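You operate a simulated robot arm through the tools that you are given. There is no shell and no other tool.

Carry out the task below with a simulated two-armed robot. There is one attempt and no reset: what you move stays moved.

## Task
Lay the brown rail piece in the cradle, rub off the grime patch and give a patch slip spray.
Fine: use the felt pad and put it back; spray till the patch is coated. What is to be rubbed or washed off counts as gone when no trace of it is left.

The check looks at the end state, three seconds after you hand in, the way a careful person would. Anything else that was tipped, shoved, dropped, spilled or broken makes it a failure.

## Robot
Two 7-joint arms with two-finger parallel grippers on one trunk that stands fixed in place. Base frame: the origin is at the foot of the trunk, x ahead of it, y to its left, z up; the work surface is at about z = 870. Units: mm, rad, N and s.
The left shoulder is at [20, 138, 1324], the right one opposite. With the tool pointing down near the work surface each hand reaches from about 100 to 460 mm from the base axis, measured 20 degrees to its own side. Payload 1.57 kg a hand.
Tool frame (each hand has its own): the origin (TCP) lies between the finger pads and is the grasp point; the fingertips stand 30 mm ahead of it; z points along the fingers, y is the line along which they close. The gripper opens to 80 mm. The fingers are 17 mm wide and 12 mm thick; the gripper's body (40 by 82 mm) begins 80 mm behind the TCP.
Orientation is that of the tool frame in the base frame, as [roll, pitch, yaw] about the fixed x, y, z axes, in that order (R = Rz(yaw) Ry(pitch) Rx(roll)). With the fingers straight down and closing along the base's y, the tool's x points along the base's -x, its y along +y and its z along -z.

## Interface
- The arms move only by the tool jog_arm. It takes "left_targets", "right_targets" or both (then of equal length, played together; a hand with none holds still); each is text: rows parted by semicolons, each of 7 numbers parted by spaces: the gripper command, from -1 (shut) to 1 (fully open), values between in proportion, then the shift along the tool's x, y, z in m, then the turn, a rotation vector about the tool's x, y, z in rad. In form: gripper x y z rx ry rz; .... A call has 1 to 20 rows; each row is the pose to reach, as a shift and turn from the pose commanded when the call began, along the tool's axes at that moment. Each row takes 0.2 s and may step no farther than 50 mm and 0.15 rad from the row before; otherwise, or with a gripper value out of range, the whole call is refused. Where a pose cannot be reached the arm comes as near as it can. A force on the tool above 60 N (or 10 N above the force at the start of the call, whichever is more), or a blocked arm, ends the call early, and 0.2 s more pass. The fingers move at their own pace (about 45 mm/s each) and stop on an object; they squeeze with about 39 N. The grip force told is the motor's: it shows also when the fingers shut on nothing. Time passes only in rows, and 0.2 s behind the last, so rows that repeat a pose let the fingers close. It gives the time, the measured TCP pose, the force on the tool (base axes), the opening and the grip force at its end, in the units of the frame above (readings bear some noise), with the torque about the TCP (base axes, N m) and any sound that the robot's microphone picked up.
- Cameras (640 x 400 px; columns grow to the right, rows downward): "scene" is now at [165.3, -59.2, 1264.7]; the picture's right is [-0.68, -0.73, 0.00], its down [0.02, -0.02, -1.00] and it looks along [0.73, -0.68, 0.03] (base axes); focal length 214 px, centre (320, 200). "left" rides on the left gripper at [72, 7, -122] in its tool frame; the picture's right is [-0.09, 1.00, 0.00], its down [-0.84, -0.08, -0.54] and it looks along [-0.54, -0.05, 0.84] (tool axes); focal length 238 px, centre (320, 200). "right" rides on the right gripper at [72, -7, -122] in its tool frame; the picture's right is [0.09, 1.00, 0.00], its down [-0.84, 0.08, -0.54] and it looks along [-0.54, 0.05, 0.84] (tool axes); focal length 238 px, centre (320, 200). There is no depth. A picture from a camera that has moved, and an enlarged one, comes with that camera's place and axes in the base frame and with its lens.
- camera(camera): a new picture of that camera. The clock stands still meanwhile.
- lift_body(by): slides the trunk up (or, below 0, down) by that many mm; the arms and the scene camera ride with it, the base frame stays. It gives what a move gives, with no picture.
- aim_head(pan, tilt): turns the head with the scene camera to pan (to the left, within 1.047 rad either way) and tilt (down, from -0.506 to 1.204), counted from straight ahead of the robot. It gives what a move gives.
- close_up(camera, box): a new picture of the part [left, top, right, bottom] of that camera's present view, enlarged. The clock stands still meanwhile.
- sign_off(): hands the job in; it is judged then, once.

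Nothing tells you positions but the pictures and the camera data. Unless the task says otherwise, let go and move clear before handing in.

The tools are called as a command line: name --argument value ..., lists and objects as JSON in quotes. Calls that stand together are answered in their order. jog_arm: Moves the arms, as the interface text tells. Its arguments: {"type":"object","properties":{"left_targets":{"type":"string"},"right_targets":{"type":"string"}},"required":[]} The other tools are called the same way: lift_body (by) slides the trunk up or down; aim_head (pan, tilt) turns the head that bears the scene camera; camera (camera) takes a picture; close_up (camera, box) takes an enlarged picture of a part of a camera's view; sign_off () hands the job in.

At the start:

```text
time: 0.0
left_ee_pos: [237.4, -37.3, 1231.2]
left_orientation: [3.139, -0.791, -3.139]
left_ft_force: [0.1, 0.5, 0.7]
left_wrist_torque: [0.0, -0.03, 0.0]
left_gripper_width: 80.0
left_finger_force: 0.1
right_ee_pos: [215.7, -413.7, 1195.8]
right_orientation: [2.803, -0.458, 2.924]
right_ft_force: [-0.4, -0.2, 0.4]
right_wrist_torque: [-0.01, 0.0, 0.03]
right_gripper_width: 79.9
right_finger_force: 0.2
trunk travel left (down, up): [-699.0, 541.0]
head pan, tilt: [-0.745, -0.03]
```

scene: 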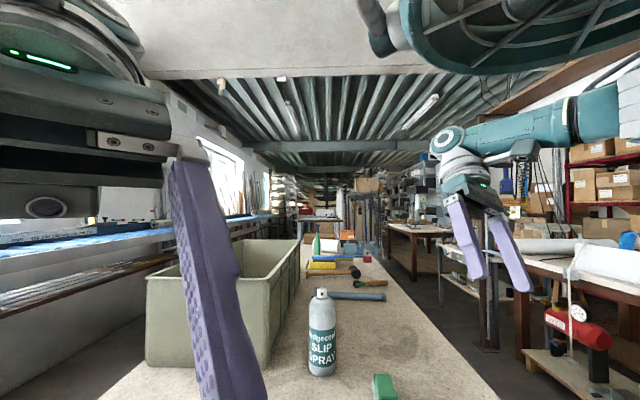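
right: 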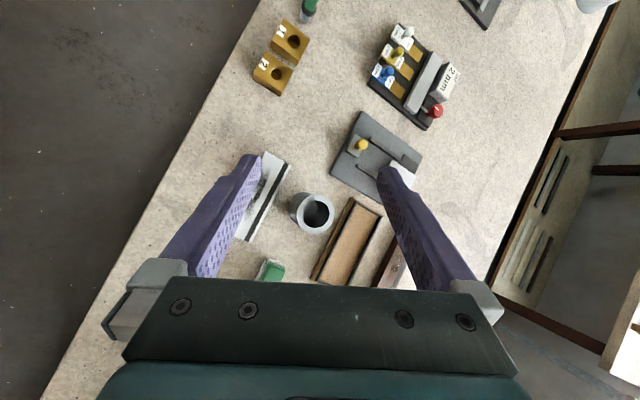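
left: 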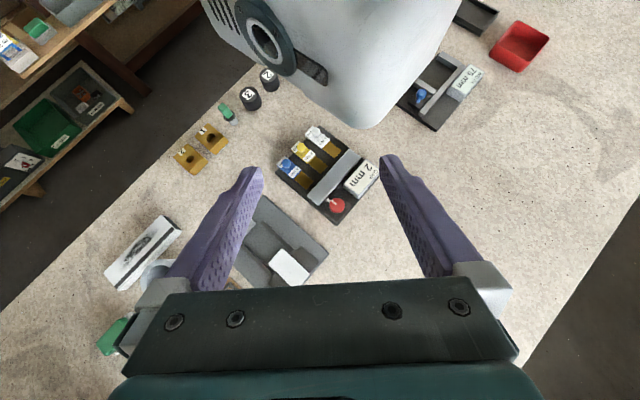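

I see a bench with several fixtures, a spray can, a green pad and rail-like pieces below the hands. I will first turn the head to look down at the bench from straight ahead and get the layout.

aim_head --pan 0 --tilt 1.0

```text
time: 1.3
left_ee_pos: [237.9, -35.8, 1231.3]
left_orientation: [3.14, -0.792, -3.141]
left_ft_force: [0.3, 0.0, -0.2]
left_wrist_torque: [-0.01, -0.01, 0.0]
left_gripper_width: 79.9
left_finger_force: 0.0
right_ee_pos: [215.1, -413.9, 1193.4]
right_orientation: [2.798, -0.463, 2.923]
right_ft_force: [0.2, -0.1, 0.6]
right_wrist_torque: [0.04, 0.02, 0.0]
right_gripper_width: 79.8
right_finger_force: 0.0
trunk travel left (down, up): [-699.0, 541.0]
head pan, tilt: [0.0, 1.0]
```

The head is now aimed downward; I take a picture of the bench.

camera --camera "scene"

camera --camera "right"

camera --camera "left"

```text
taken
camera scene: at [169.5, 1.3, 1174.8], right [0.0, -1.0, 0.0], down [-0.84, 0.0, -0.54], along [0.54, 0.0, -0.84], focal length 214 px, centre (320, 200)
```

scene: 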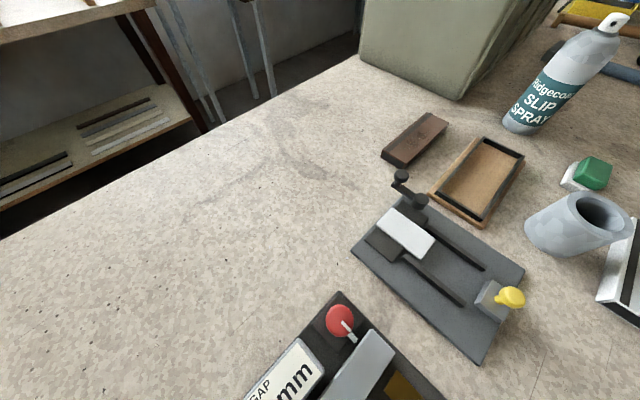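

```text
taken
camera right: at [191.4, -456.7, 1327.6], right [0.27, 0.9, 0.34], down [0.94, -0.32, 0.11], along [0.21, 0.29, -0.93], focal length 238 px, centre (320, 200)
```

right: 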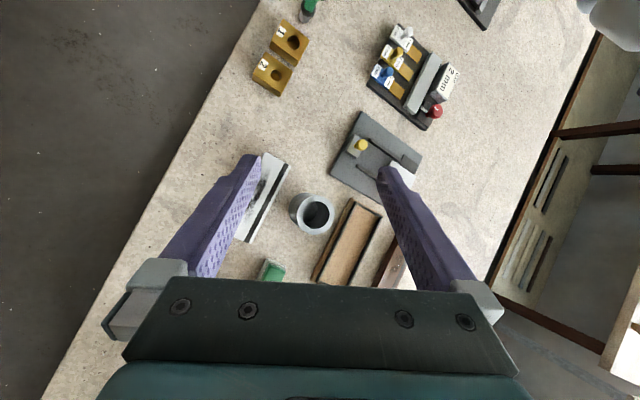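

```text
taken
camera left: at [273.7, -28.7, 1368.0], right [0.06, 1.0, -0.07], down [0.97, -0.08, -0.22], along [-0.22, -0.05, -0.97], focal length 238 px, centre (320, 200)
```

left: 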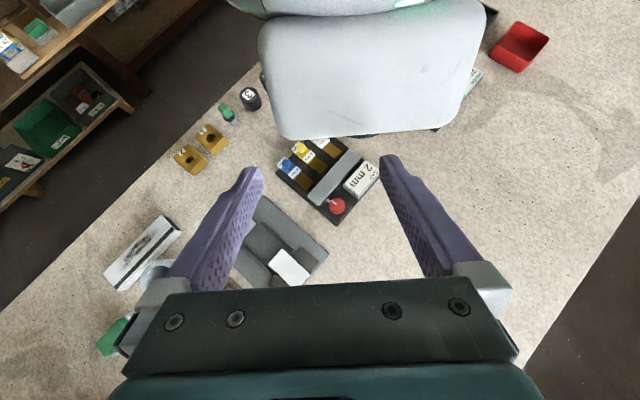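

I see a brown block, a wooden tray, a grey clamp plate, a cup, a green pad, a white plate and the spray can to the right. I turn the head to the right to view these better.

aim_head --pan -0.6 --tilt 0.9

camera --camera "scene"

```text
time: 2.3
left_ee_pos: [237.5, -36.1, 1230.8]
left_orientation: [-3.138, -0.792, -3.141]
left_ft_force: [7.2, -5.7, 2.3]
left_wrist_torque: [0.01, -0.04, -0.17]
left_gripper_width: 74.1
left_finger_force: 0.1
right_ee_pos: [216.2, -413.5, 1194.0]
right_orientation: [2.796, -0.458, 2.923]
right_ft_force: [0.1, 0.3, -0.7]
right_wrist_torque: [0.02, -0.02, 0.0]
right_gripper_width: 80.0
right_finger_force: 0.0
trunk travel left (down, up): [-699.0, 541.0]
head pan, tilt: [-0.6, 0.901]
```

```text
taken
camera scene: at [162.3, -40.2, 1181.4], right [-0.55, -0.83, 0.0], down [-0.66, 0.44, -0.61], along [0.51, -0.34, -0.79], focal length 214 px, centre (320, 200)
```

scene: 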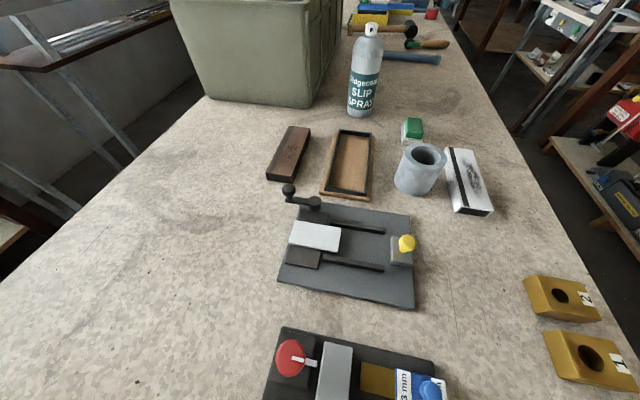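

The left hand was brushing the head, so I move the left hand out to its own side first. Then I look closer at the items.

jog_arm --left_targets "1 0 0.04 0 0 0 0; 1 0 0.08 0 0 0 0; 1 0 0.12 0 0 0 0; 1 -0.02 0.16 -0.02 0 0 0; 1 -0.04 0.2 -0.04 0 0 0; 1 -0.04 0.23 -0.04 0 0 0"

close_up --camera "scene" --box '[240, 90, 500, 310]'

close_up --camera "scene" --box '[310, 0, 450, 130]'

close_up --camera "scene" --box '[240, 260, 640, 400]'

```text
time: 3.4
left_ee_pos: [244.9, 139.4, 1169.6]
left_orientation: [-3.127, -1.046, -3.122]
left_ft_force: [0.2, 0.4, -0.1]
left_wrist_torque: [0.0, 0.03, 0.0]
left_gripper_width: 80.2
left_finger_force: 0.0
right_ee_pos: [214.6, -413.4, 1192.9]
right_orientation: [2.799, -0.46, 2.924]
right_ft_force: [0.7, 0.2, 0.2]
right_wrist_torque: [0.02, 0.02, 0.0]
right_gripper_width: 79.8
right_finger_force: 0.1
trunk travel left (down, up): [-699.0, 541.0]
head pan, tilt: [-0.6, 0.901]
stopped in row 5 (left hand): the arm was blocked; the commanded pose is now the measured one
```

```text
1.82 times, centred on (370, 200) of scene
camera zoom: at [162.1, -41.4, 1182.0], right [-0.56, -0.83, 0.0], down [-0.65, 0.44, -0.62], along [0.51, -0.35, -0.78], focal length 390 px, centre (229, 200)
```

zoom: 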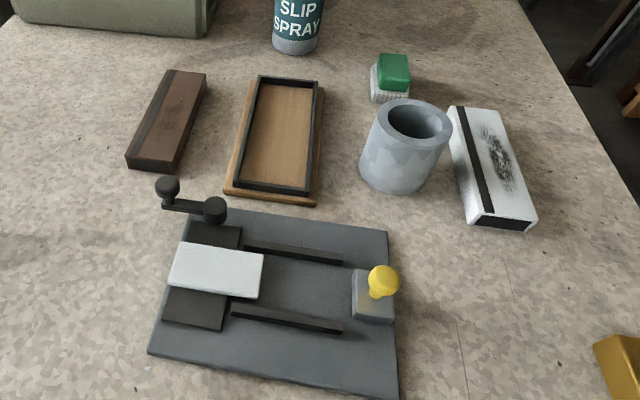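

```text
3.08 times, centred on (380, 65) of scene
camera zoom: at [162.1, -41.4, 1182.0], right [-0.56, -0.83, 0.0], down [-0.65, 0.44, -0.62], along [0.51, -0.35, -0.78], focal length 660 px, centre (135, 615)
```

zoom: 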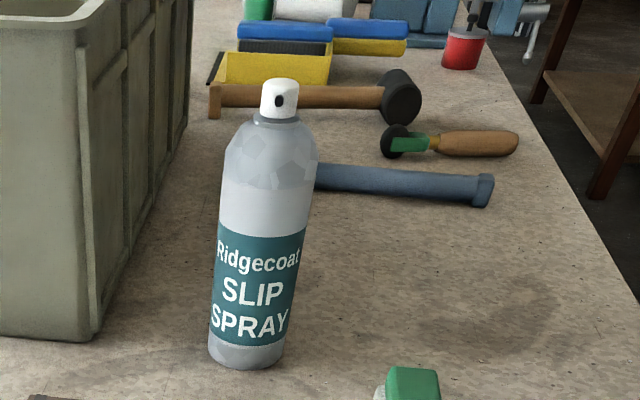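

```text
1.60 times, centred on (440, 330) of scene
camera zoom: at [162.1, -41.4, 1182.0], right [-0.56, -0.83, 0.0], down [-0.65, 0.44, -0.62], along [0.51, -0.35, -0.78], focal length 343 px, centre (128, -8)
```

zoom: 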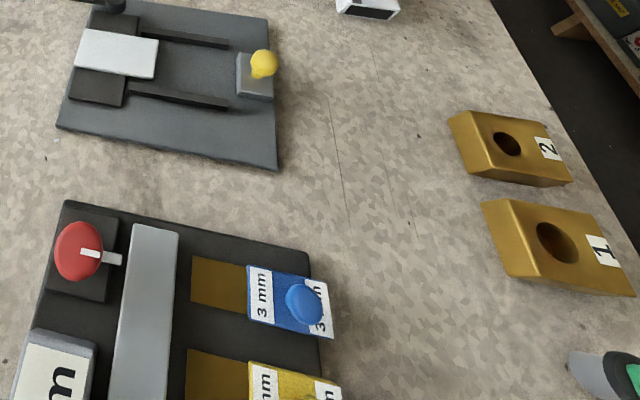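

The tray with the black rim looks like the cradle and the brown rail lies left of it; both are around x 400–550, y −120…−350, so I will likely need to lower the trunk. First I look where the two arms' elbows are.

aim_head --pan -1.04 --tilt 0.4

camera --camera "scene"

camera --camera "left"

```text
time: 4.3
left_ee_pos: [243.6, 140.6, 1170.4]
left_orientation: [-3.127, -1.046, -3.121]
left_ft_force: [0.6, 0.0, 0.0]
left_wrist_torque: [0.0, 0.01, 0.01]
left_gripper_width: 80.0
left_finger_force: 0.1
right_ee_pos: [215.6, -414.4, 1193.9]
right_orientation: [2.797, -0.461, 2.924]
right_ft_force: [0.7, 0.2, 0.3]
right_wrist_torque: [0.02, 0.01, 0.03]
right_gripper_width: 80.0
right_finger_force: 0.1
trunk travel left (down, up): [-699.0, 541.0]
head pan, tilt: [-1.04, 0.4]
```

```text
taken
camera scene: at [146.7, -78.5, 1224.9], right [-0.86, -0.51, 0.0], down [-0.2, 0.34, -0.92], along [0.47, -0.79, -0.39], focal length 214 px, centre (320, 200)
```

scene: 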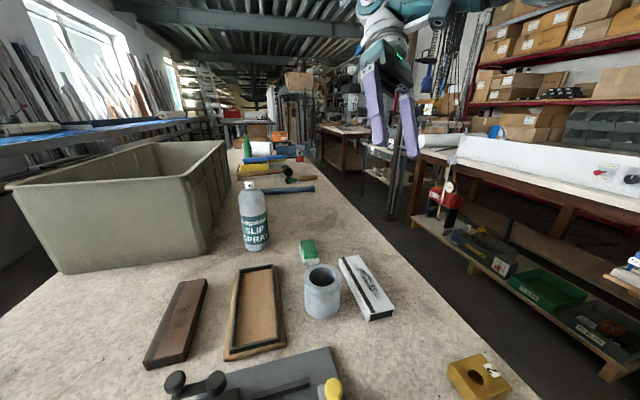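

```text
taken
camera left: at [313.5, 150.6, 1294.1], right [0.01, 1.0, -0.09], down [0.89, -0.05, -0.45], along [-0.46, -0.07, -0.89], focal length 238 px, centre (320, 200)
```

left: 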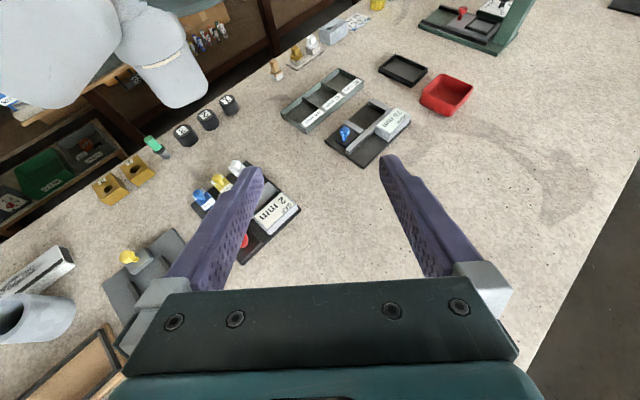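

Bench runs diagonally; the brown rail, tray, pad, cup, and white rail are ahead right. I zoom in on them from this view.

close_up --camera "scene" --box '[130, 250, 290, 375]'

close_up --camera "scene" --box '[220, 170, 410, 330]'

```text
3.20 times, centred on (210, 312) of scene
camera zoom: at [146.7, -78.5, 1224.9], right [-0.86, -0.51, 0.0], down [-0.2, 0.34, -0.92], along [0.47, -0.79, -0.39], focal length 686 px, centre (672, -160)
```

zoom: 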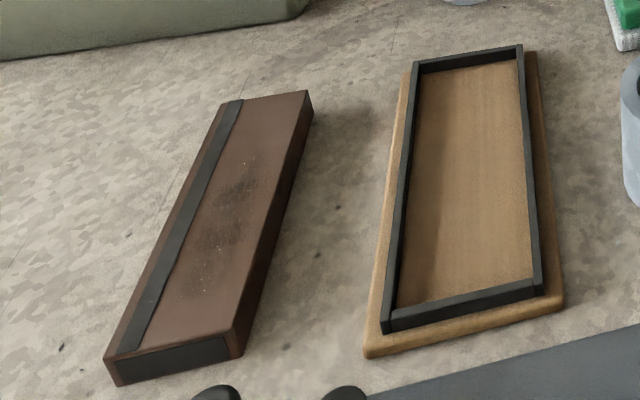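

```text
2.50 times, centred on (315, 250) of scene
camera zoom: at [146.7, -78.5, 1224.9], right [-0.86, -0.51, 0.0], down [-0.2, 0.34, -0.92], along [0.47, -0.79, -0.39], focal length 536 px, centre (332, 75)
```

zoom: 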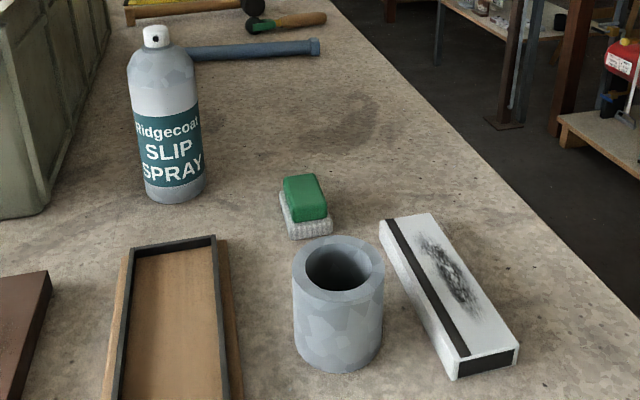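

The brown rail has a dark stripe and a smudge of grime on its top; the tray with the black rim is a fitting pocket. I straighten the left hand at its side, and turn the right hand to point straight down with its closing line across the rail for a better look.

jog_arm --left_targets "1 0.003 0.008 -0.002 0 -0.13 0; 1 0.006 0.016 -0.004 0 -0.26 0; 1 0.01 0.024 -0.006 0 -0.39 0; 1 0.013 0.032 -0.008 0 -0.52 0; 1 0.016 0.04 -0.01 0 -0.65 0; 1 0.02 0.048 -0.012 0 -0.78 0; 1 0.023 0.056 -0.014 0 -0.91 0; 1 0.026 0.06 -0.015 0 -1.04 0"

jog_arm --right_targets "1 0 0 0 0.0331 -0.0897 0.0789; 1 0 0 0 0.0663 -0.1793 0.1577; 1 0 0 0 0.0994 -0.269 0.2366; 1 0 0 0 0.1325 -0.3586 0.3154; 1 0 0 0 0.1657 -0.4483 0.3943; 1 0 0 0 0.1988 -0.5379 0.4731"

```text
time: 6.0
left_ee_pos: [219.8, 214.3, 1162.8]
left_orientation: [3.052, -0.261, -3.068]
left_ft_force: [0.4, 0.0, -0.5]
left_wrist_torque: [0.02, 0.01, -0.02]
left_gripper_width: 80.1
left_finger_force: 0.1
right_ee_pos: [214.4, -414.5, 1193.4]
right_orientation: [2.798, -0.461, 2.922]
right_ft_force: [0.3, 0.4, 0.2]
right_wrist_torque: [-0.04, -0.02, -0.01]
right_gripper_width: 79.9
right_finger_force: 0.0
trunk travel left (down, up): [-699.0, 541.0]
head pan, tilt: [-1.04, 0.4]
stopped in row 8 (left hand): the arm was blocked; the commanded pose is now the measured one
```

```text
time: 7.5
left_ee_pos: [219.8, 214.9, 1162.9]
left_orientation: [3.049, -0.261, -3.067]
left_ft_force: [0.8, -0.4, 0.1]
left_wrist_torque: [-0.01, 0.0, 0.01]
left_gripper_width: 79.8
left_finger_force: 0.1
right_ee_pos: [215.1, -415.6, 1193.5]
right_orientation: [3.141, -0.003, 2.34]
right_ft_force: [1.0, -0.4, -0.7]
right_wrist_torque: [0.02, 0.01, -0.03]
right_gripper_width: 79.9
right_finger_force: 0.1
right hand out of reach, approached as far as the arm can: row 2, 3
trunk travel left (down, up): [-699.0, 541.0]
head pan, tilt: [-1.04, 0.4]
```

Right hand is now straight down; left hand is parked at (220, 214). I lower the trunk by 120 to gain reach, watching forces.

lift_body --by -120

camera --camera "right"

camera --camera "left"

```text
time: 8.9
left_ee_pos: [220.4, 214.9, 1043.2]
left_orientation: [3.049, -0.26, -3.068]
left_ft_force: [-0.5, -0.6, -0.4]
left_wrist_torque: [0.03, -0.01, 0.03]
left_gripper_width: 80.2
left_finger_force: 0.0
right_ee_pos: [214.8, -415.1, 1073.1]
right_orientation: [3.141, -0.002, 2.343]
right_ft_force: [-0.2, -0.2, 0.5]
right_wrist_torque: [0.01, 0.01, 0.03]
right_gripper_width: 79.7
right_finger_force: 0.1
trunk travel left (down, up): [-579.0, 661.0]
head pan, tilt: [-1.04, 0.4]
```

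```text
taken
camera right: at [160.2, -369.5, 1196.5], right [0.65, 0.76, 0.0], down [0.64, -0.55, 0.54], along [0.41, -0.35, -0.84], focal length 238 px, centre (320, 200)
```

right: 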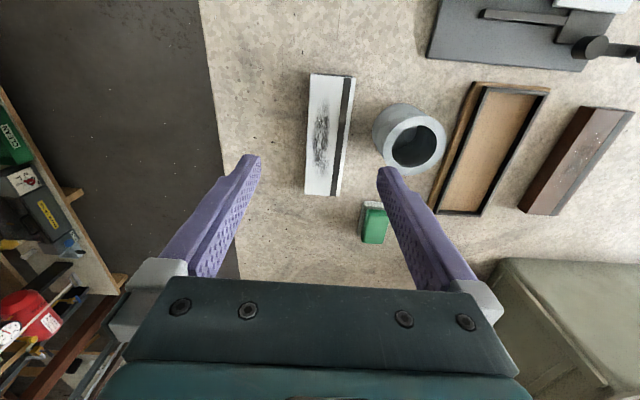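

```text
taken
camera left: at [181.9, 207.6, 1180.4], right [0.04, 1.0, 0.06], down [0.95, -0.06, 0.3], along [0.3, 0.05, -0.95], focal length 238 px, centre (320, 200)
```

left: 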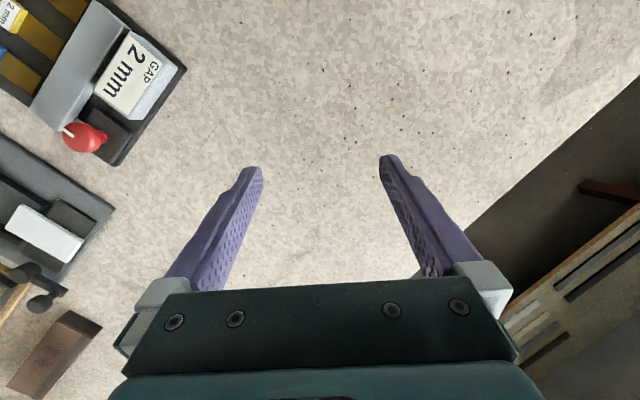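

The right-hand view confirms white rail, cup, pad, tray and brown rail in a row. I move the right hand over the tray to look at the brown rail and tray from above.

jog_arm --right_targets "1 -0.002 0.046 0.002 0 0 0; 1 -0.004 0.092 0.004 0 0 0; 1 -0.006 0.138 0.006 0 0 0; 1 -0.008 0.184 0.008 0 0 0; 1 -0.01 0.23 0.01 0 0 0; 1 -0.011 0.276 0.013 0 0 0; 1 -0.011 0.276 0.013 0 0 0"

camera --camera "right"

```text
time: 10.6
left_ee_pos: [219.6, 214.8, 1043.7]
left_orientation: [3.049, -0.26, -3.07]
left_ft_force: [-0.4, 0.2, 0.3]
left_wrist_torque: [-0.02, -0.02, 0.01]
left_gripper_width: 80.2
left_finger_force: 0.1
right_ee_pos: [418.9, -227.0, 1061.6]
right_orientation: [3.14, 0.002, 2.357]
right_ft_force: [0.1, -0.6, 0.7]
right_wrist_torque: [-0.01, 0.02, 0.01]
right_gripper_width: 80.0
right_finger_force: 0.0
trunk travel left (down, up): [-579.0, 661.0]
head pan, tilt: [-1.04, 0.4]
```

```text
taken
camera right: at [362.9, -179.7, 1183.5], right [0.64, 0.77, 0.0], down [0.65, -0.54, 0.54], along [0.42, -0.35, -0.84], focal length 238 px, centre (320, 200)
```

right: 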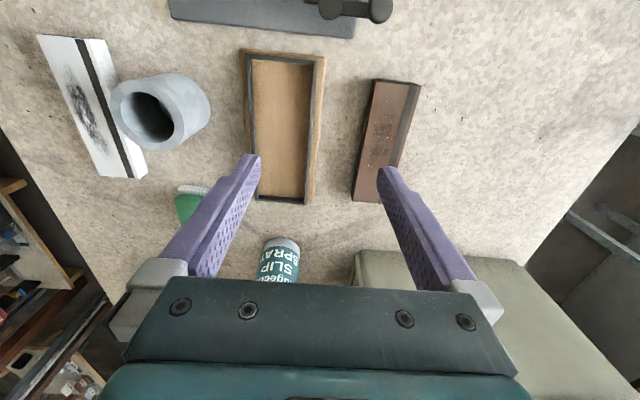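

Good overview. I zoom in on the rail and the tray to measure them.

close_up --camera "right" --box '[230, 40, 440, 215]'

aim_head --pan -0.6 --tilt 0.7

camera --camera "scene"

```text
2.29 times, centred on (335, 128) of right
camera zoom: at [362.9, -179.7, 1183.5], right [0.64, 0.77, 0.0], down [0.65, -0.54, 0.54], along [0.42, -0.35, -0.84], focal length 545 px, centre (286, 366)
```

zoom: 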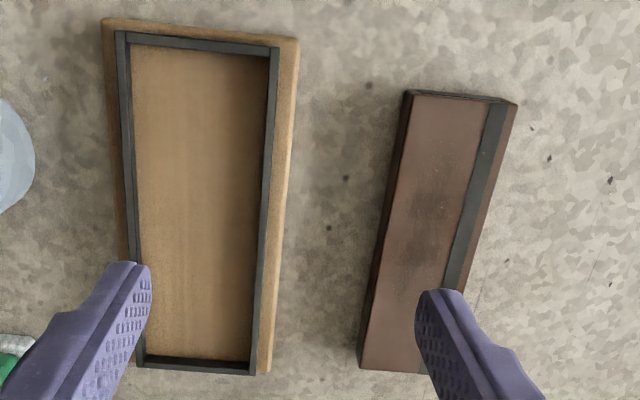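

```text
time: 11.4
left_ee_pos: [220.3, 213.3, 1043.3]
left_orientation: [3.049, -0.26, -3.069]
left_ft_force: [0.1, 0.5, -0.2]
left_wrist_torque: [0.0, 0.01, 0.02]
left_gripper_width: 80.0
left_finger_force: 0.0
right_ee_pos: [417.9, -226.3, 1060.8]
right_orientation: [3.141, 0.001, 2.356]
right_ft_force: [-0.6, -0.4, 0.4]
right_wrist_torque: [0.03, 0.0, -0.02]
right_gripper_width: 80.2
right_finger_force: 0.1
trunk travel left (down, up): [-579.0, 661.0]
head pan, tilt: [-0.6, 0.7]
```

```text
taken
camera scene: at [169.8, -46.7, 1078.2], right [-0.57, -0.82, 0.0], down [-0.53, 0.36, -0.77], along [0.63, -0.43, -0.64], focal length 214 px, centre (320, 200)
```

scene: 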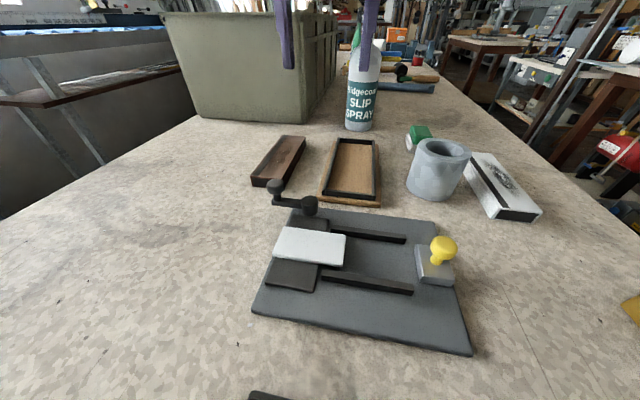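

Rail is about 160×50×18 mm centred near (503, −190); the tray pocket is about 66×176 mm centred near (410, −283). I zoom in to judge the wall heights.

close_up --camera "scene" --box '[240, 120, 400, 220]'

close_up --camera "scene" --box '[330, 0, 470, 175]'

```text
4.00 times, centred on (320, 170) of scene
camera zoom: at [169.8, -46.7, 1078.2], right [-0.57, -0.82, 0.0], down [-0.53, 0.36, -0.77], along [0.63, -0.43, -0.64], focal length 858 px, centre (320, 320)
```

zoom: 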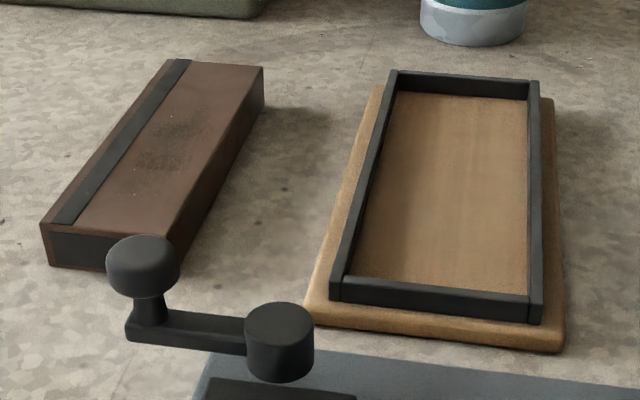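

```text
2.29 times, centred on (400, 88) of scene
camera zoom: at [169.8, -46.7, 1078.2], right [-0.57, -0.82, 0.0], down [-0.53, 0.36, -0.77], along [0.63, -0.43, -0.64], focal length 490 px, centre (137, 457)
```

zoom: 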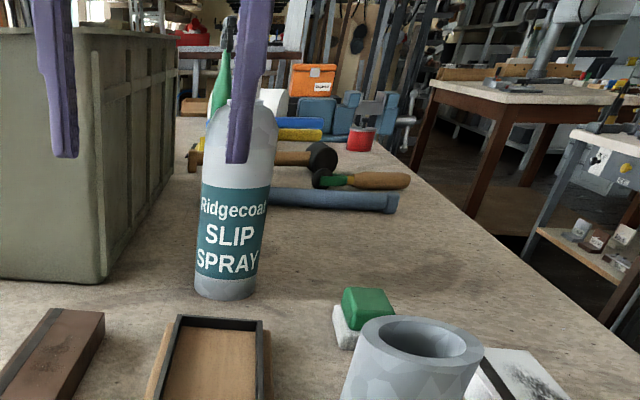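

Rail height ~20 mm (top z≈890), tray floor ≈878 and wall top ≈889.5, so I should grip only the top ~8 mm of the rail. I move above the rail's centre, keeping the fingers high.

jog_arm --right_targets "1 -0.012 0.029 0.02 0 0 0; 1 -0.024 0.058 0.04 0 0 0; 1 -0.034 0.086 0.061 0 0 -0.014; 1 -0.034 0.086 0.061 0 0 -0.014"

camera --camera "right"

camera --camera "scene"

```text
time: 12.4
left_ee_pos: [220.0, 213.9, 1043.2]
left_orientation: [3.05, -0.26, -3.068]
left_ft_force: [-0.4, 0.6, 0.3]
left_wrist_torque: [-0.01, 0.02, -0.01]
left_gripper_width: 80.1
left_finger_force: 0.0
right_ee_pos: [483.5, -197.2, 999.7]
right_orientation: [3.141, 0.003, 2.372]
right_ft_force: [-0.5, -0.6, 0.2]
right_wrist_torque: [0.02, -0.02, -0.03]
right_gripper_width: 79.7
right_finger_force: 0.2
right hand out of reach, approached as far as the arm can: row 3, 4
trunk travel left (down, up): [-579.0, 661.0]
head pan, tilt: [-0.6, 0.7]
```

```text
taken
camera right: at [427.2, -151.7, 1123.4], right [0.63, 0.78, 0.0], down [0.65, -0.53, 0.55], along [0.42, -0.34, -0.84], focal length 238 px, centre (320, 200)
```

right: 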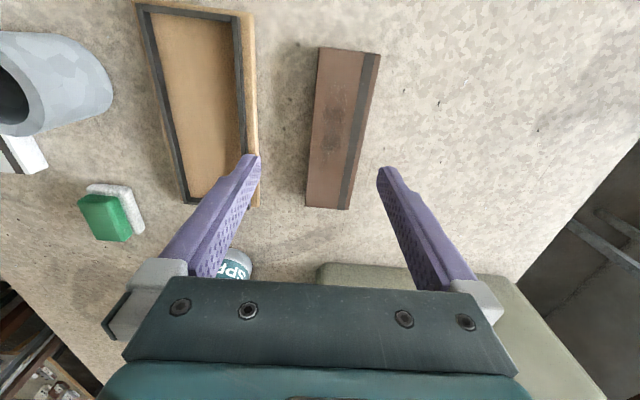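

```text
taken
camera scene: at [169.8, -46.7, 1078.2], right [-0.56, -0.83, 0.0], down [-0.53, 0.36, -0.76], along [0.63, -0.43, -0.64], focal length 214 px, centre (320, 200)
```

scene: 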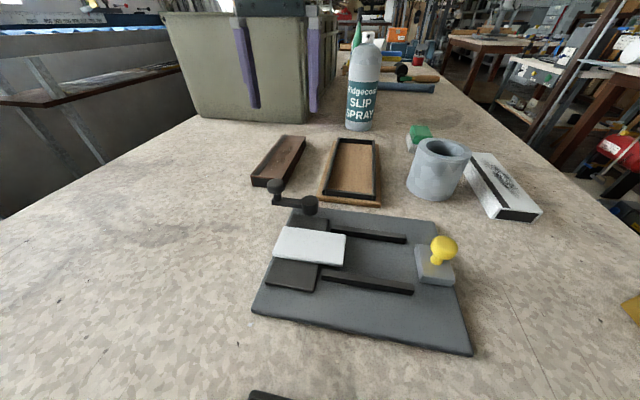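

At this height the arm falls short by ~20 mm, so I'd need a lower trunk plus a slight forward tilt. Before lowering further I check with the left wrist camera that nothing under the trunk is close to the bench; I also raise and pull back the right hand.

jog_arm --right_targets "1 0.01 -0.01 -0.03 0 0 0; 1 0.02 -0.02 -0.06 0 0 0; 1 0.03 -0.03 -0.09 0 0 0; 1 0.03 -0.03 -0.09 0 0 0" --left_targets "1 0 -0.02 0 0 0.14 0; 1 0 -0.04 0 0 0.28 0; 1 0 -0.06 0 0 0.42 0; 1 0 -0.08 0 0 0.56 0"

jog_arm --left_targets "1 -0.01 0 -0.01 0 0.12 0; 1 -0.02 0 -0.02 0 0.24 0; 1 -0.02 0 -0.02 0 0.36 0"

camera --camera "left"

camera --camera "right"

```text
time: 13.2
left_ee_pos: [221.5, 165.5, 1039.6]
left_orientation: [3.036, -0.601, -3.032]
left_ft_force: [-0.5, 0.0, 0.1]
left_wrist_torque: [-0.02, 0.01, -0.02]
left_gripper_width: 80.1
left_finger_force: 0.0
right_ee_pos: [442.4, -198.4, 999.1]
right_orientation: [-3.012, -0.128, 2.359]
right_ft_force: [0.7, 0.4, 0.2]
right_wrist_torque: [-0.01, 0.01, -0.02]
right_gripper_width: 80.1
right_finger_force: 0.0
right hand out of reach, approached as far as the arm can: row 1, 2, 3
trunk travel left (down, up): [-579.0, 661.0]
head pan, tilt: [-0.6, 0.7]
stopped in row 3 (right hand): the arm was blocked; the commanded pose is now the measured one
```

```text
time: 14.0
left_ee_pos: [249.7, 166.7, 1043.2]
left_orientation: [2.991, -0.964, -2.964]
left_ft_force: [0.0, 0.1, 0.5]
left_wrist_torque: [0.03, 0.0, -0.02]
left_gripper_width: 80.1
left_finger_force: 0.0
right_ee_pos: [442.9, -199.1, 999.0]
right_orientation: [-3.014, -0.129, 2.358]
right_ft_force: [-0.3, 0.0, 0.0]
right_wrist_torque: [-0.01, 0.02, -0.01]
right_gripper_width: 80.2
right_finger_force: 0.1
trunk travel left (down, up): [-579.0, 661.0]
head pan, tilt: [-0.6, 0.7]
```

```text
taken
camera left: at [309.6, 166.5, 1172.3], right [0.0, 1.0, 0.01], down [0.92, 0.0, -0.39], along [-0.39, 0.01, -0.92], focal length 238 px, centre (320, 200)
```

left: 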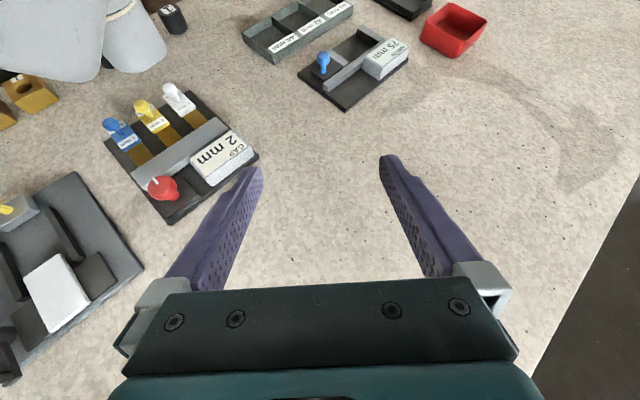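

```text
taken
camera right: at [410.2, -153.5, 1130.1], right [0.62, 0.78, -0.11], down [0.74, -0.53, 0.42], along [0.26, -0.34, -0.9], focal length 238 px, centre (320, 200)
```

right: 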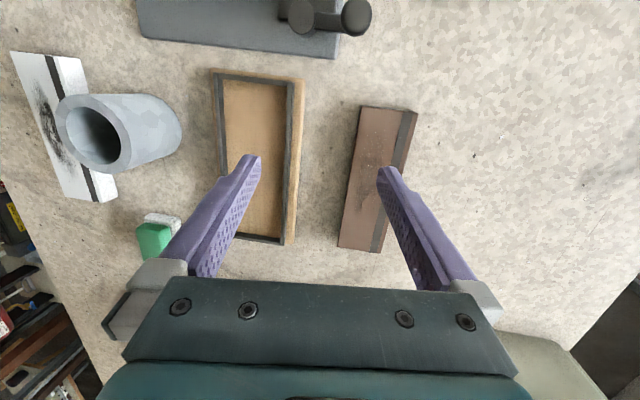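

I estimate the arm can reach the rail without lowering further if the tool leans about 0.25 rad forward, so I leave the trunk alone. I now bring the right hand over the rail with that lean, fingertips still ~35 mm above it.

jog_arm --right_targets "1 -0.008 0.013 0.01 -0.0317 -0.0948 0.003; 1 -0.016 0.026 0.019 -0.0634 -0.1896 0.006; 1 -0.025 0.04 0.029 -0.0952 -0.2844 0.009; 1 -0.033 0.0534 0.0387 -0.1269 -0.3792 0.0118; 1 -0.033 0.0534 0.0387 -0.1269 -0.3792 0.0118"

camera --camera "right"

camera --camera "scene"

```text
time: 15.2
left_ee_pos: [249.9, 166.2, 1044.0]
left_orientation: [2.987, -0.961, -2.965]
left_ft_force: [-0.6, -0.3, -0.2]
left_wrist_torque: [0.02, -0.03, 0.0]
left_gripper_width: 80.0
left_finger_force: 0.0
right_ee_pos: [513.4, -182.6, 950.3]
right_orientation: [-3.141, 0.251, 2.371]
right_ft_force: [-0.7, -0.3, -0.4]
right_wrist_torque: [0.0, 0.01, 0.01]
right_gripper_width: 79.8
right_finger_force: 0.0
right hand out of reach, approached as far as the arm can: row 1, 2, 3, 4, 5
trunk travel left (down, up): [-579.0, 661.0]
head pan, tilt: [-0.6, 0.7]
```

```text
taken
camera right: at [436.5, -117.2, 1050.0], right [0.63, 0.78, -0.02], down [0.54, -0.42, 0.73], along [0.56, -0.47, -0.68], focal length 238 px, centre (320, 200)
```

right: 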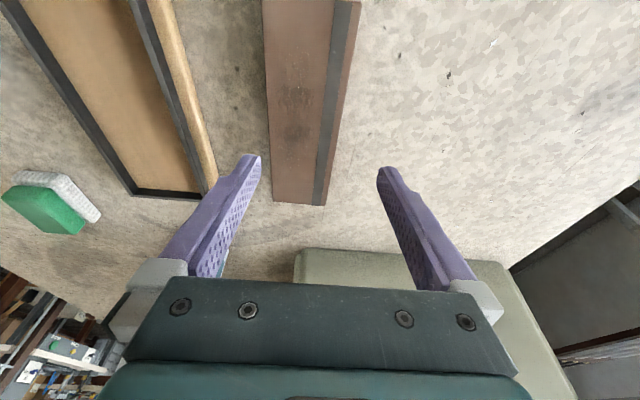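

```text
taken
camera scene: at [169.8, -46.6, 1078.2], right [-0.56, -0.83, 0.0], down [-0.53, 0.36, -0.76], along [0.63, -0.43, -0.64], focal length 214 px, centre (320, 200)
```

scene: 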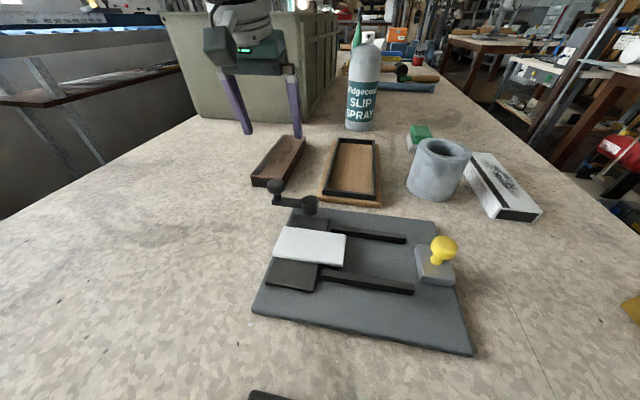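

The hand settled at (513, −183) though I aimed for (496, −184), so I hold for a moment to check whether it is still settling.

jog_arm --right_targets "1 0 0 0 0 0 0; 1 0 0 0 0 0 0"

```text
time: 15.8
left_ee_pos: [250.1, 166.6, 1044.3]
left_orientation: [2.989, -0.96, -2.967]
left_ft_force: [0.3, -0.1, 0.0]
left_wrist_torque: [-0.02, 0.01, -0.01]
left_gripper_width: 80.0
left_finger_force: 0.1
right_ee_pos: [513.1, -181.9, 949.0]
right_orientation: [-3.14, 0.251, 2.369]
right_ft_force: [-0.3, 0.2, -0.2]
right_wrist_torque: [0.02, -0.04, -0.01]
right_gripper_width: 79.9
right_finger_force: 0.1
trunk travel left (down, up): [-579.0, 661.0]
head pan, tilt: [-0.6, 0.7]
```

Settled: TCP (513, −182, 949) with the rail predicted and seen at the same place. I now shift onto the rail's centre line and lower so the fingertips sit ~6 mm below its top, without closing yet.

jog_arm --right_targets "1 0.004 -0.0127 0.003 0 0 0; 1 0.009 -0.0127 0.012 0 0 0; 1 0.0135 -0.0127 0.022 0 0 0; 1 0.0178 -0.0127 0.0331 0 0 0; 1 0.0178 -0.0127 0.0331 0 0 0"

camera --camera "right"

close_up --camera "scene" --box '[190, 50, 350, 200]'

```text
time: 17.0
left_ee_pos: [249.2, 165.3, 1042.0]
left_orientation: [2.988, -0.96, -2.965]
left_ft_force: [0.3, -0.5, -0.4]
left_wrist_torque: [0.01, -0.01, 0.04]
left_gripper_width: 80.1
left_finger_force: 0.0
right_ee_pos: [506.6, -184.2, 908.7]
right_orientation: [3.14, 0.252, 2.369]
right_ft_force: [-0.4, 0.3, 0.3]
right_wrist_torque: [-0.01, -0.02, 0.02]
right_gripper_width: 79.8
right_finger_force: 0.1
right hand out of reach, approached as far as the arm can: row 1, 2, 3, 4, 5
trunk travel left (down, up): [-579.0, 661.0]
head pan, tilt: [-0.6, 0.7]
```

```text
taken
camera right: at [430.5, -119.0, 1011.2], right [0.63, 0.78, -0.02], down [0.54, -0.42, 0.73], along [0.56, -0.47, -0.68], focal length 238 px, centre (320, 200)
```

right: 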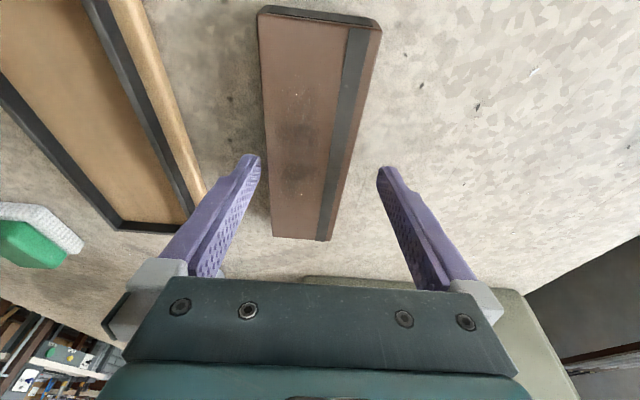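

```text
2.67 times, centred on (270, 125) of scene
camera zoom: at [169.8, -46.7, 1078.2], right [-0.56, -0.83, 0.0], down [-0.53, 0.36, -0.76], along [0.63, -0.43, -0.64], focal length 572 px, centre (453, 400)
```

zoom: 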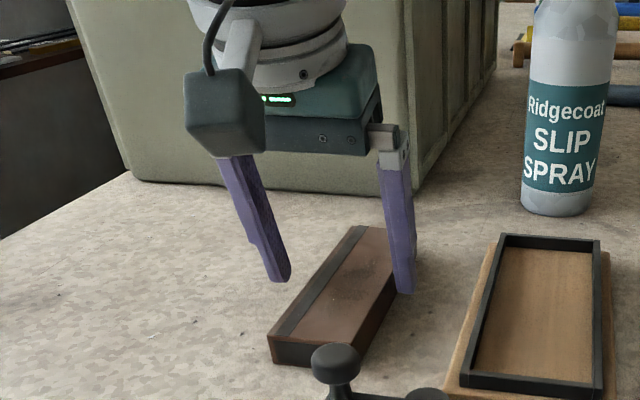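

The hand ended ~9 mm off in x and a bit low (tips ≈879), but both fingers straddle the rail. I make a small correction to centre on the rail and raise slightly.

jog_arm --right_targets "1 0.001 -0.003 -0.002 0 0 0; 1 0.001 -0.0063 -0.0044 0 0 0; 1 0.001 -0.0063 -0.0044 0 0 0"

camera --camera "right"

```text
time: 17.8
left_ee_pos: [249.4, 166.2, 1042.7]
left_orientation: [2.988, -0.959, -2.966]
left_ft_force: [-0.2, -0.9, 0.0]
left_wrist_torque: [-0.03, 0.0, 0.0]
left_gripper_width: 80.1
left_finger_force: 0.1
right_ee_pos: [508.3, -185.8, 912.6]
right_orientation: [3.141, 0.251, 2.37]
right_ft_force: [0.2, 0.5, 0.1]
right_wrist_torque: [-0.03, -0.03, -0.03]
right_gripper_width: 80.0
right_finger_force: 0.1
right hand out of reach, approached as far as the arm can: row 1, 2, 3
trunk travel left (down, up): [-579.0, 661.0]
head pan, tilt: [-0.6, 0.7]
```

```text
taken
camera right: at [431.4, -121.3, 1013.9], right [0.63, 0.78, -0.02], down [0.54, -0.42, 0.73], along [0.56, -0.47, -0.68], focal length 238 px, centre (320, 200)
```

right: 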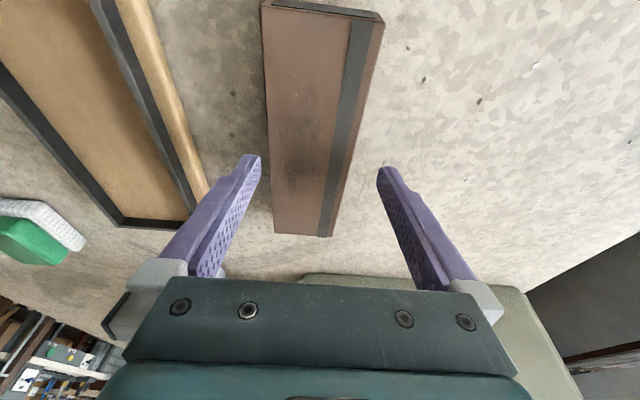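

The fingers straddle the rail's middle (offset only ~4 mm) with tips about 6–7 mm below its top. I close the grip.

jog_arm --right_targets "-1 0 0 0 0 0 0; -1 0 0 0 0 0 0; -1 0 0 0 0 0 0; -1 0 0 0 0 0 0; -1 0 0 0 0 0 0"

camera --camera "right"

close_up --camera "scene" --box '[190, 50, 350, 200]'

```text
time: 19.0
left_ee_pos: [249.4, 166.7, 1043.4]
left_orientation: [2.989, -0.961, -2.966]
left_ft_force: [0.6, 0.7, -1.6]
left_wrist_torque: [0.01, 0.01, 0.04]
left_gripper_width: 79.8
left_finger_force: 0.1
right_ee_pos: [506.3, -186.1, 913.5]
right_orientation: [3.141, 0.252, 2.371]
right_ft_force: [0.4, 0.8, 1.0]
right_wrist_torque: [-0.03, 0.04, 0.0]
right_gripper_width: 51.7
right_finger_force: 39.0
trunk travel left (down, up): [-579.0, 661.0]
head pan, tilt: [-0.6, 0.7]
```

```text
taken
camera right: at [431.4, -121.4, 1013.9], right [0.63, 0.78, -0.02], down [0.54, -0.42, 0.73], along [0.56, -0.47, -0.68], focal length 238 px, centre (320, 200)
```

right: 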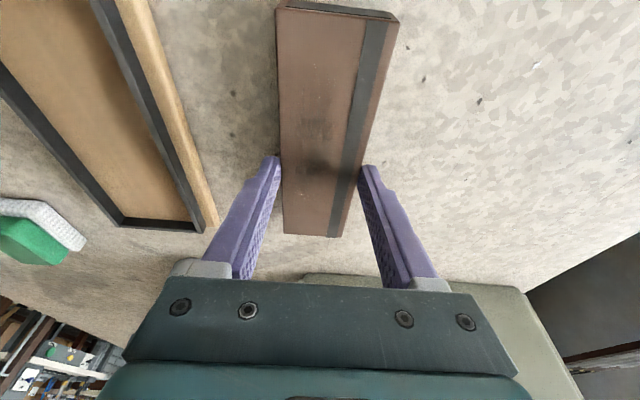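

```text
2.67 times, centred on (270, 125) of scene
camera zoom: at [169.9, -46.7, 1078.2], right [-0.56, -0.83, 0.0], down [-0.53, 0.36, -0.77], along [0.63, -0.43, -0.64], focal length 572 px, centre (453, 400)
```

zoom: 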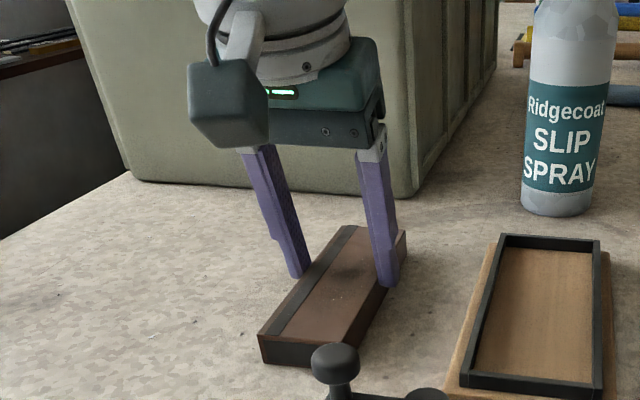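

The rail is gripped (51.7 mm wide, 39 N). I lift it straight up ~45 mm and check it comes along level.

jog_arm --right_targets "-1 -0.003 0 -0.0108 0 0 0; -1 -0.0058 0 -0.0218 0 0 0; -1 -0.0084 0 -0.0328 0 0 0; -1 -0.0111 0 -0.0436 0 0 0; -1 -0.0111 0 -0.0436 0 0 0"

camera --camera "right"

camera --camera "scene"

```text
time: 20.2
left_ee_pos: [250.5, 165.7, 1042.7]
left_orientation: [2.987, -0.96, -2.965]
left_ft_force: [0.4, 0.0, -0.4]
left_wrist_torque: [0.02, -0.04, -0.03]
left_gripper_width: 80.1
left_finger_force: 0.2
right_ee_pos: [514.3, -184.4, 958.5]
right_orientation: [-3.141, 0.249, 2.371]
right_ft_force: [0.1, 0.3, -2.0]
right_wrist_torque: [0.0, 0.02, -0.02]
right_gripper_width: 52.1
right_finger_force: 39.3
right hand out of reach, approached as far as the arm can: row 2, 3, 4, 5
trunk travel left (down, up): [-579.0, 661.0]
head pan, tilt: [-0.6, 0.7]
```

```text
taken
camera right: at [437.6, -120.0, 1059.0], right [0.63, 0.78, -0.02], down [0.54, -0.42, 0.73], along [0.56, -0.47, -0.68], focal length 238 px, centre (320, 200)
```

right: 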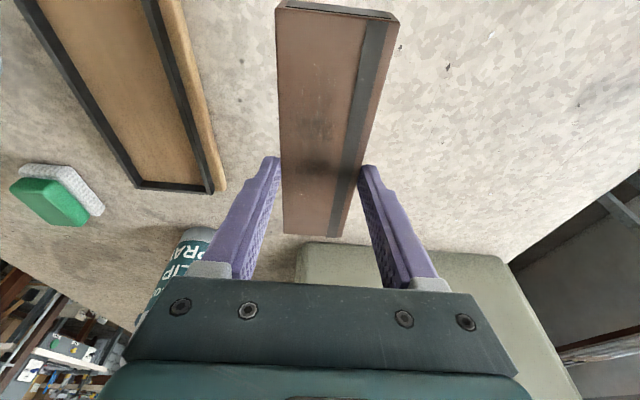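

```text
taken
camera scene: at [169.8, -46.6, 1078.1], right [-0.56, -0.83, 0.0], down [-0.53, 0.36, -0.76], along [0.63, -0.43, -0.64], focal length 214 px, centre (320, 200)
```

scene: 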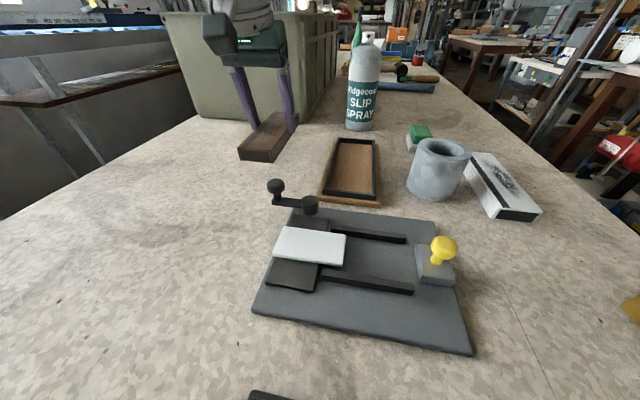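

The rail is held level and weighs about 0.2 kg. Now I carry it sideways over the tray, about 25 mm above the walls.

jog_arm --right_targets "-1 0.0014 -0.029 -0.0003 0 0 0; -1 0.0028 -0.058 -0.0006 0 0 0; -1 0.0042 -0.087 -0.001 0 0 0; -1 0.0056 -0.116 -0.0014 0 0 0; -1 0.0068 -0.1436 -0.0017 0 0 0.01; -1 0.0068 -0.1436 -0.0017 0 0 0.01"

camera --camera "right"

camera --camera "scene"

```text
time: 21.6
left_ee_pos: [249.5, 165.8, 1045.0]
left_orientation: [2.988, -0.96, -2.967]
left_ft_force: [0.4, 0.1, -0.6]
left_wrist_torque: [-0.03, -0.05, -0.01]
left_gripper_width: 80.1
left_finger_force: 0.1
right_ee_pos: [511.5, -297.7, 946.9]
right_orientation: [3.138, 0.249, 2.359]
right_ft_force: [0.7, 0.8, -0.5]
right_wrist_torque: [-0.02, 0.03, 0.02]
right_gripper_width: 52.1
right_finger_force: 39.4
right hand out of reach, approached as far as the arm can: row 1, 2, 3, 4, 5, 6
trunk travel left (down, up): [-579.0, 661.0]
head pan, tilt: [-0.6, 0.7]
```

```text
taken
camera right: at [435.4, -232.7, 1048.1], right [0.64, 0.77, -0.02], down [0.53, -0.42, 0.73], along [0.56, -0.48, -0.68], focal length 238 px, centre (320, 200)
```

right: 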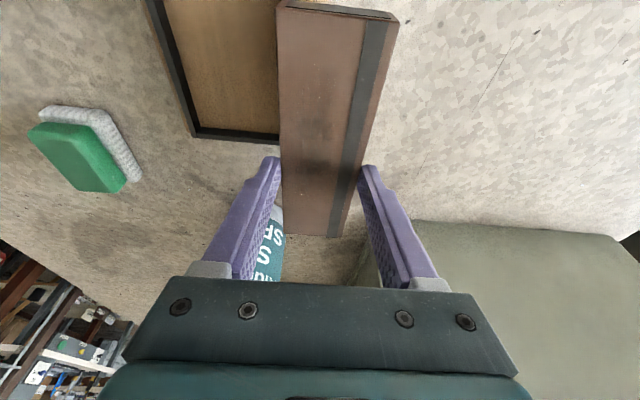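

```text
taken
camera scene: at [169.8, -46.6, 1078.2], right [-0.56, -0.83, 0.0], down [-0.53, 0.36, -0.76], along [0.63, -0.43, -0.64], focal length 214 px, centre (320, 200)
```

scene: 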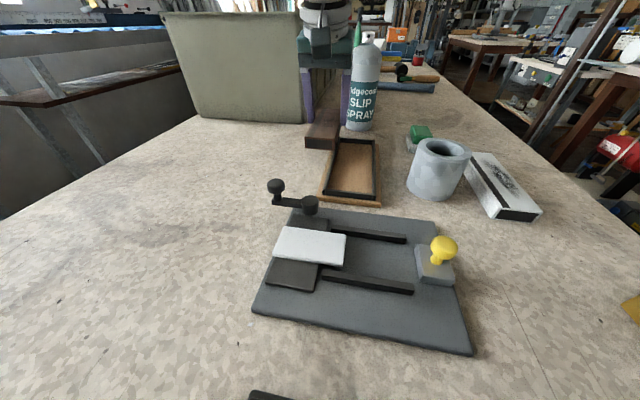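

The arm stayed fully stretched and slid sideways on its reach boundary to (511, −298) instead of folding back over the tray; nothing was touched. I will raise the rail and try folding the arm by commanding an inward move together with a back-lean of the tool.

jog_arm --right_targets "-1 -0.011 0 -0.044 0 0 0; -1 0.0107 -0.0131 -0.0542 0 0.09 0; -1 0.033 -0.0263 -0.06 0 0.17 0; -1 0.055 -0.0394 -0.0656 0 0.25 0; -1 0.055 -0.0394 -0.0656 0 0.25 0"

camera --camera "scene"

```text
time: 22.8
left_ee_pos: [250.7, 165.5, 1044.2]
left_orientation: [2.987, -0.96, -2.965]
left_ft_force: [0.7, 0.2, -0.6]
left_wrist_torque: [-0.02, -0.01, -0.03]
left_gripper_width: 79.9
left_finger_force: 0.1
right_ee_pos: [471.5, -284.4, 992.6]
right_orientation: [-3.139, -0.007, 2.362]
right_ft_force: [0.0, -0.7, -0.5]
right_wrist_torque: [-0.02, -0.01, 0.0]
right_gripper_width: 52.0
right_finger_force: 38.6
right hand out of reach, approached as far as the arm can: row 2, 3, 4, 5
trunk travel left (down, up): [-579.0, 661.0]
head pan, tilt: [-0.6, 0.7]
```

```text
taken
camera scene: at [169.8, -46.6, 1078.2], right [-0.56, -0.83, 0.0], down [-0.53, 0.36, -0.76], along [0.63, -0.43, -0.64], focal length 214 px, centre (320, 200)
```

scene: 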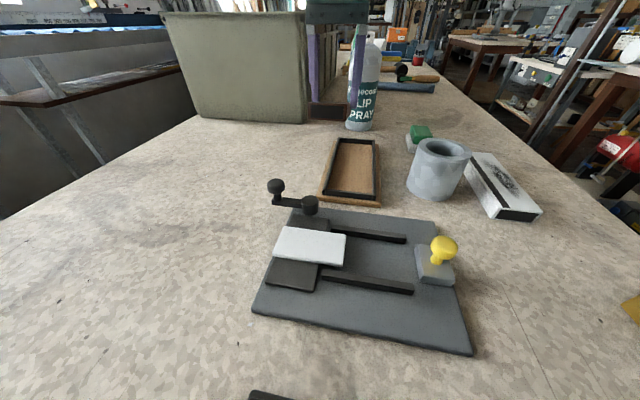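

Still on the stretched boundary — the elbow probably went just past straight. I try stretching outward while sweeping left (the way the elbow should bend), then folding inward.

jog_arm --right_targets "-1 -0.0003 0.0495 0 0 0 0; -1 0.0278 0.0779 0 0 0 0; -1 0.0632 0.0781 0 0 0 0; -1 0.0916 0.05 0 0 0 0; -1 0.106 0.0218 0 0 0 0; -1 0.106 0.0218 0 0 0 0"

camera --camera "scene"

```text
time: 24.2
left_ee_pos: [249.4, 165.4, 1043.5]
left_orientation: [2.988, -0.96, -2.965]
left_ft_force: [-1.0, -0.2, 0.5]
left_wrist_torque: [0.0, 0.01, -0.01]
left_gripper_width: 80.0
left_finger_force: 0.1
right_ee_pos: [478.7, -186.5, 992.8]
right_orientation: [-3.134, -0.009, 2.363]
right_ft_force: [-0.8, 0.0, 0.3]
right_wrist_torque: [-0.05, -0.01, 0.02]
right_gripper_width: 52.0
right_finger_force: 38.7
right hand out of reach, approached as far as the arm can: row 1, 2, 4, 5, 6
trunk travel left (down, up): [-579.0, 661.0]
head pan, tilt: [-0.6, 0.7]
```

```text
taken
camera scene: at [169.8, -46.6, 1078.2], right [-0.56, -0.83, 0.0], down [-0.53, 0.36, -0.76], along [0.63, -0.43, -0.64], focal length 214 px, centre (320, 200)
```

scene: 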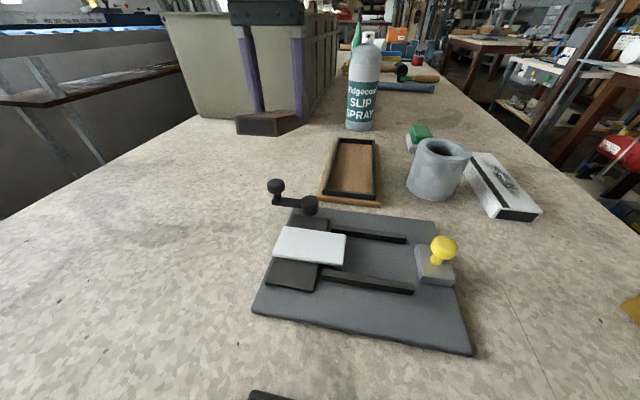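

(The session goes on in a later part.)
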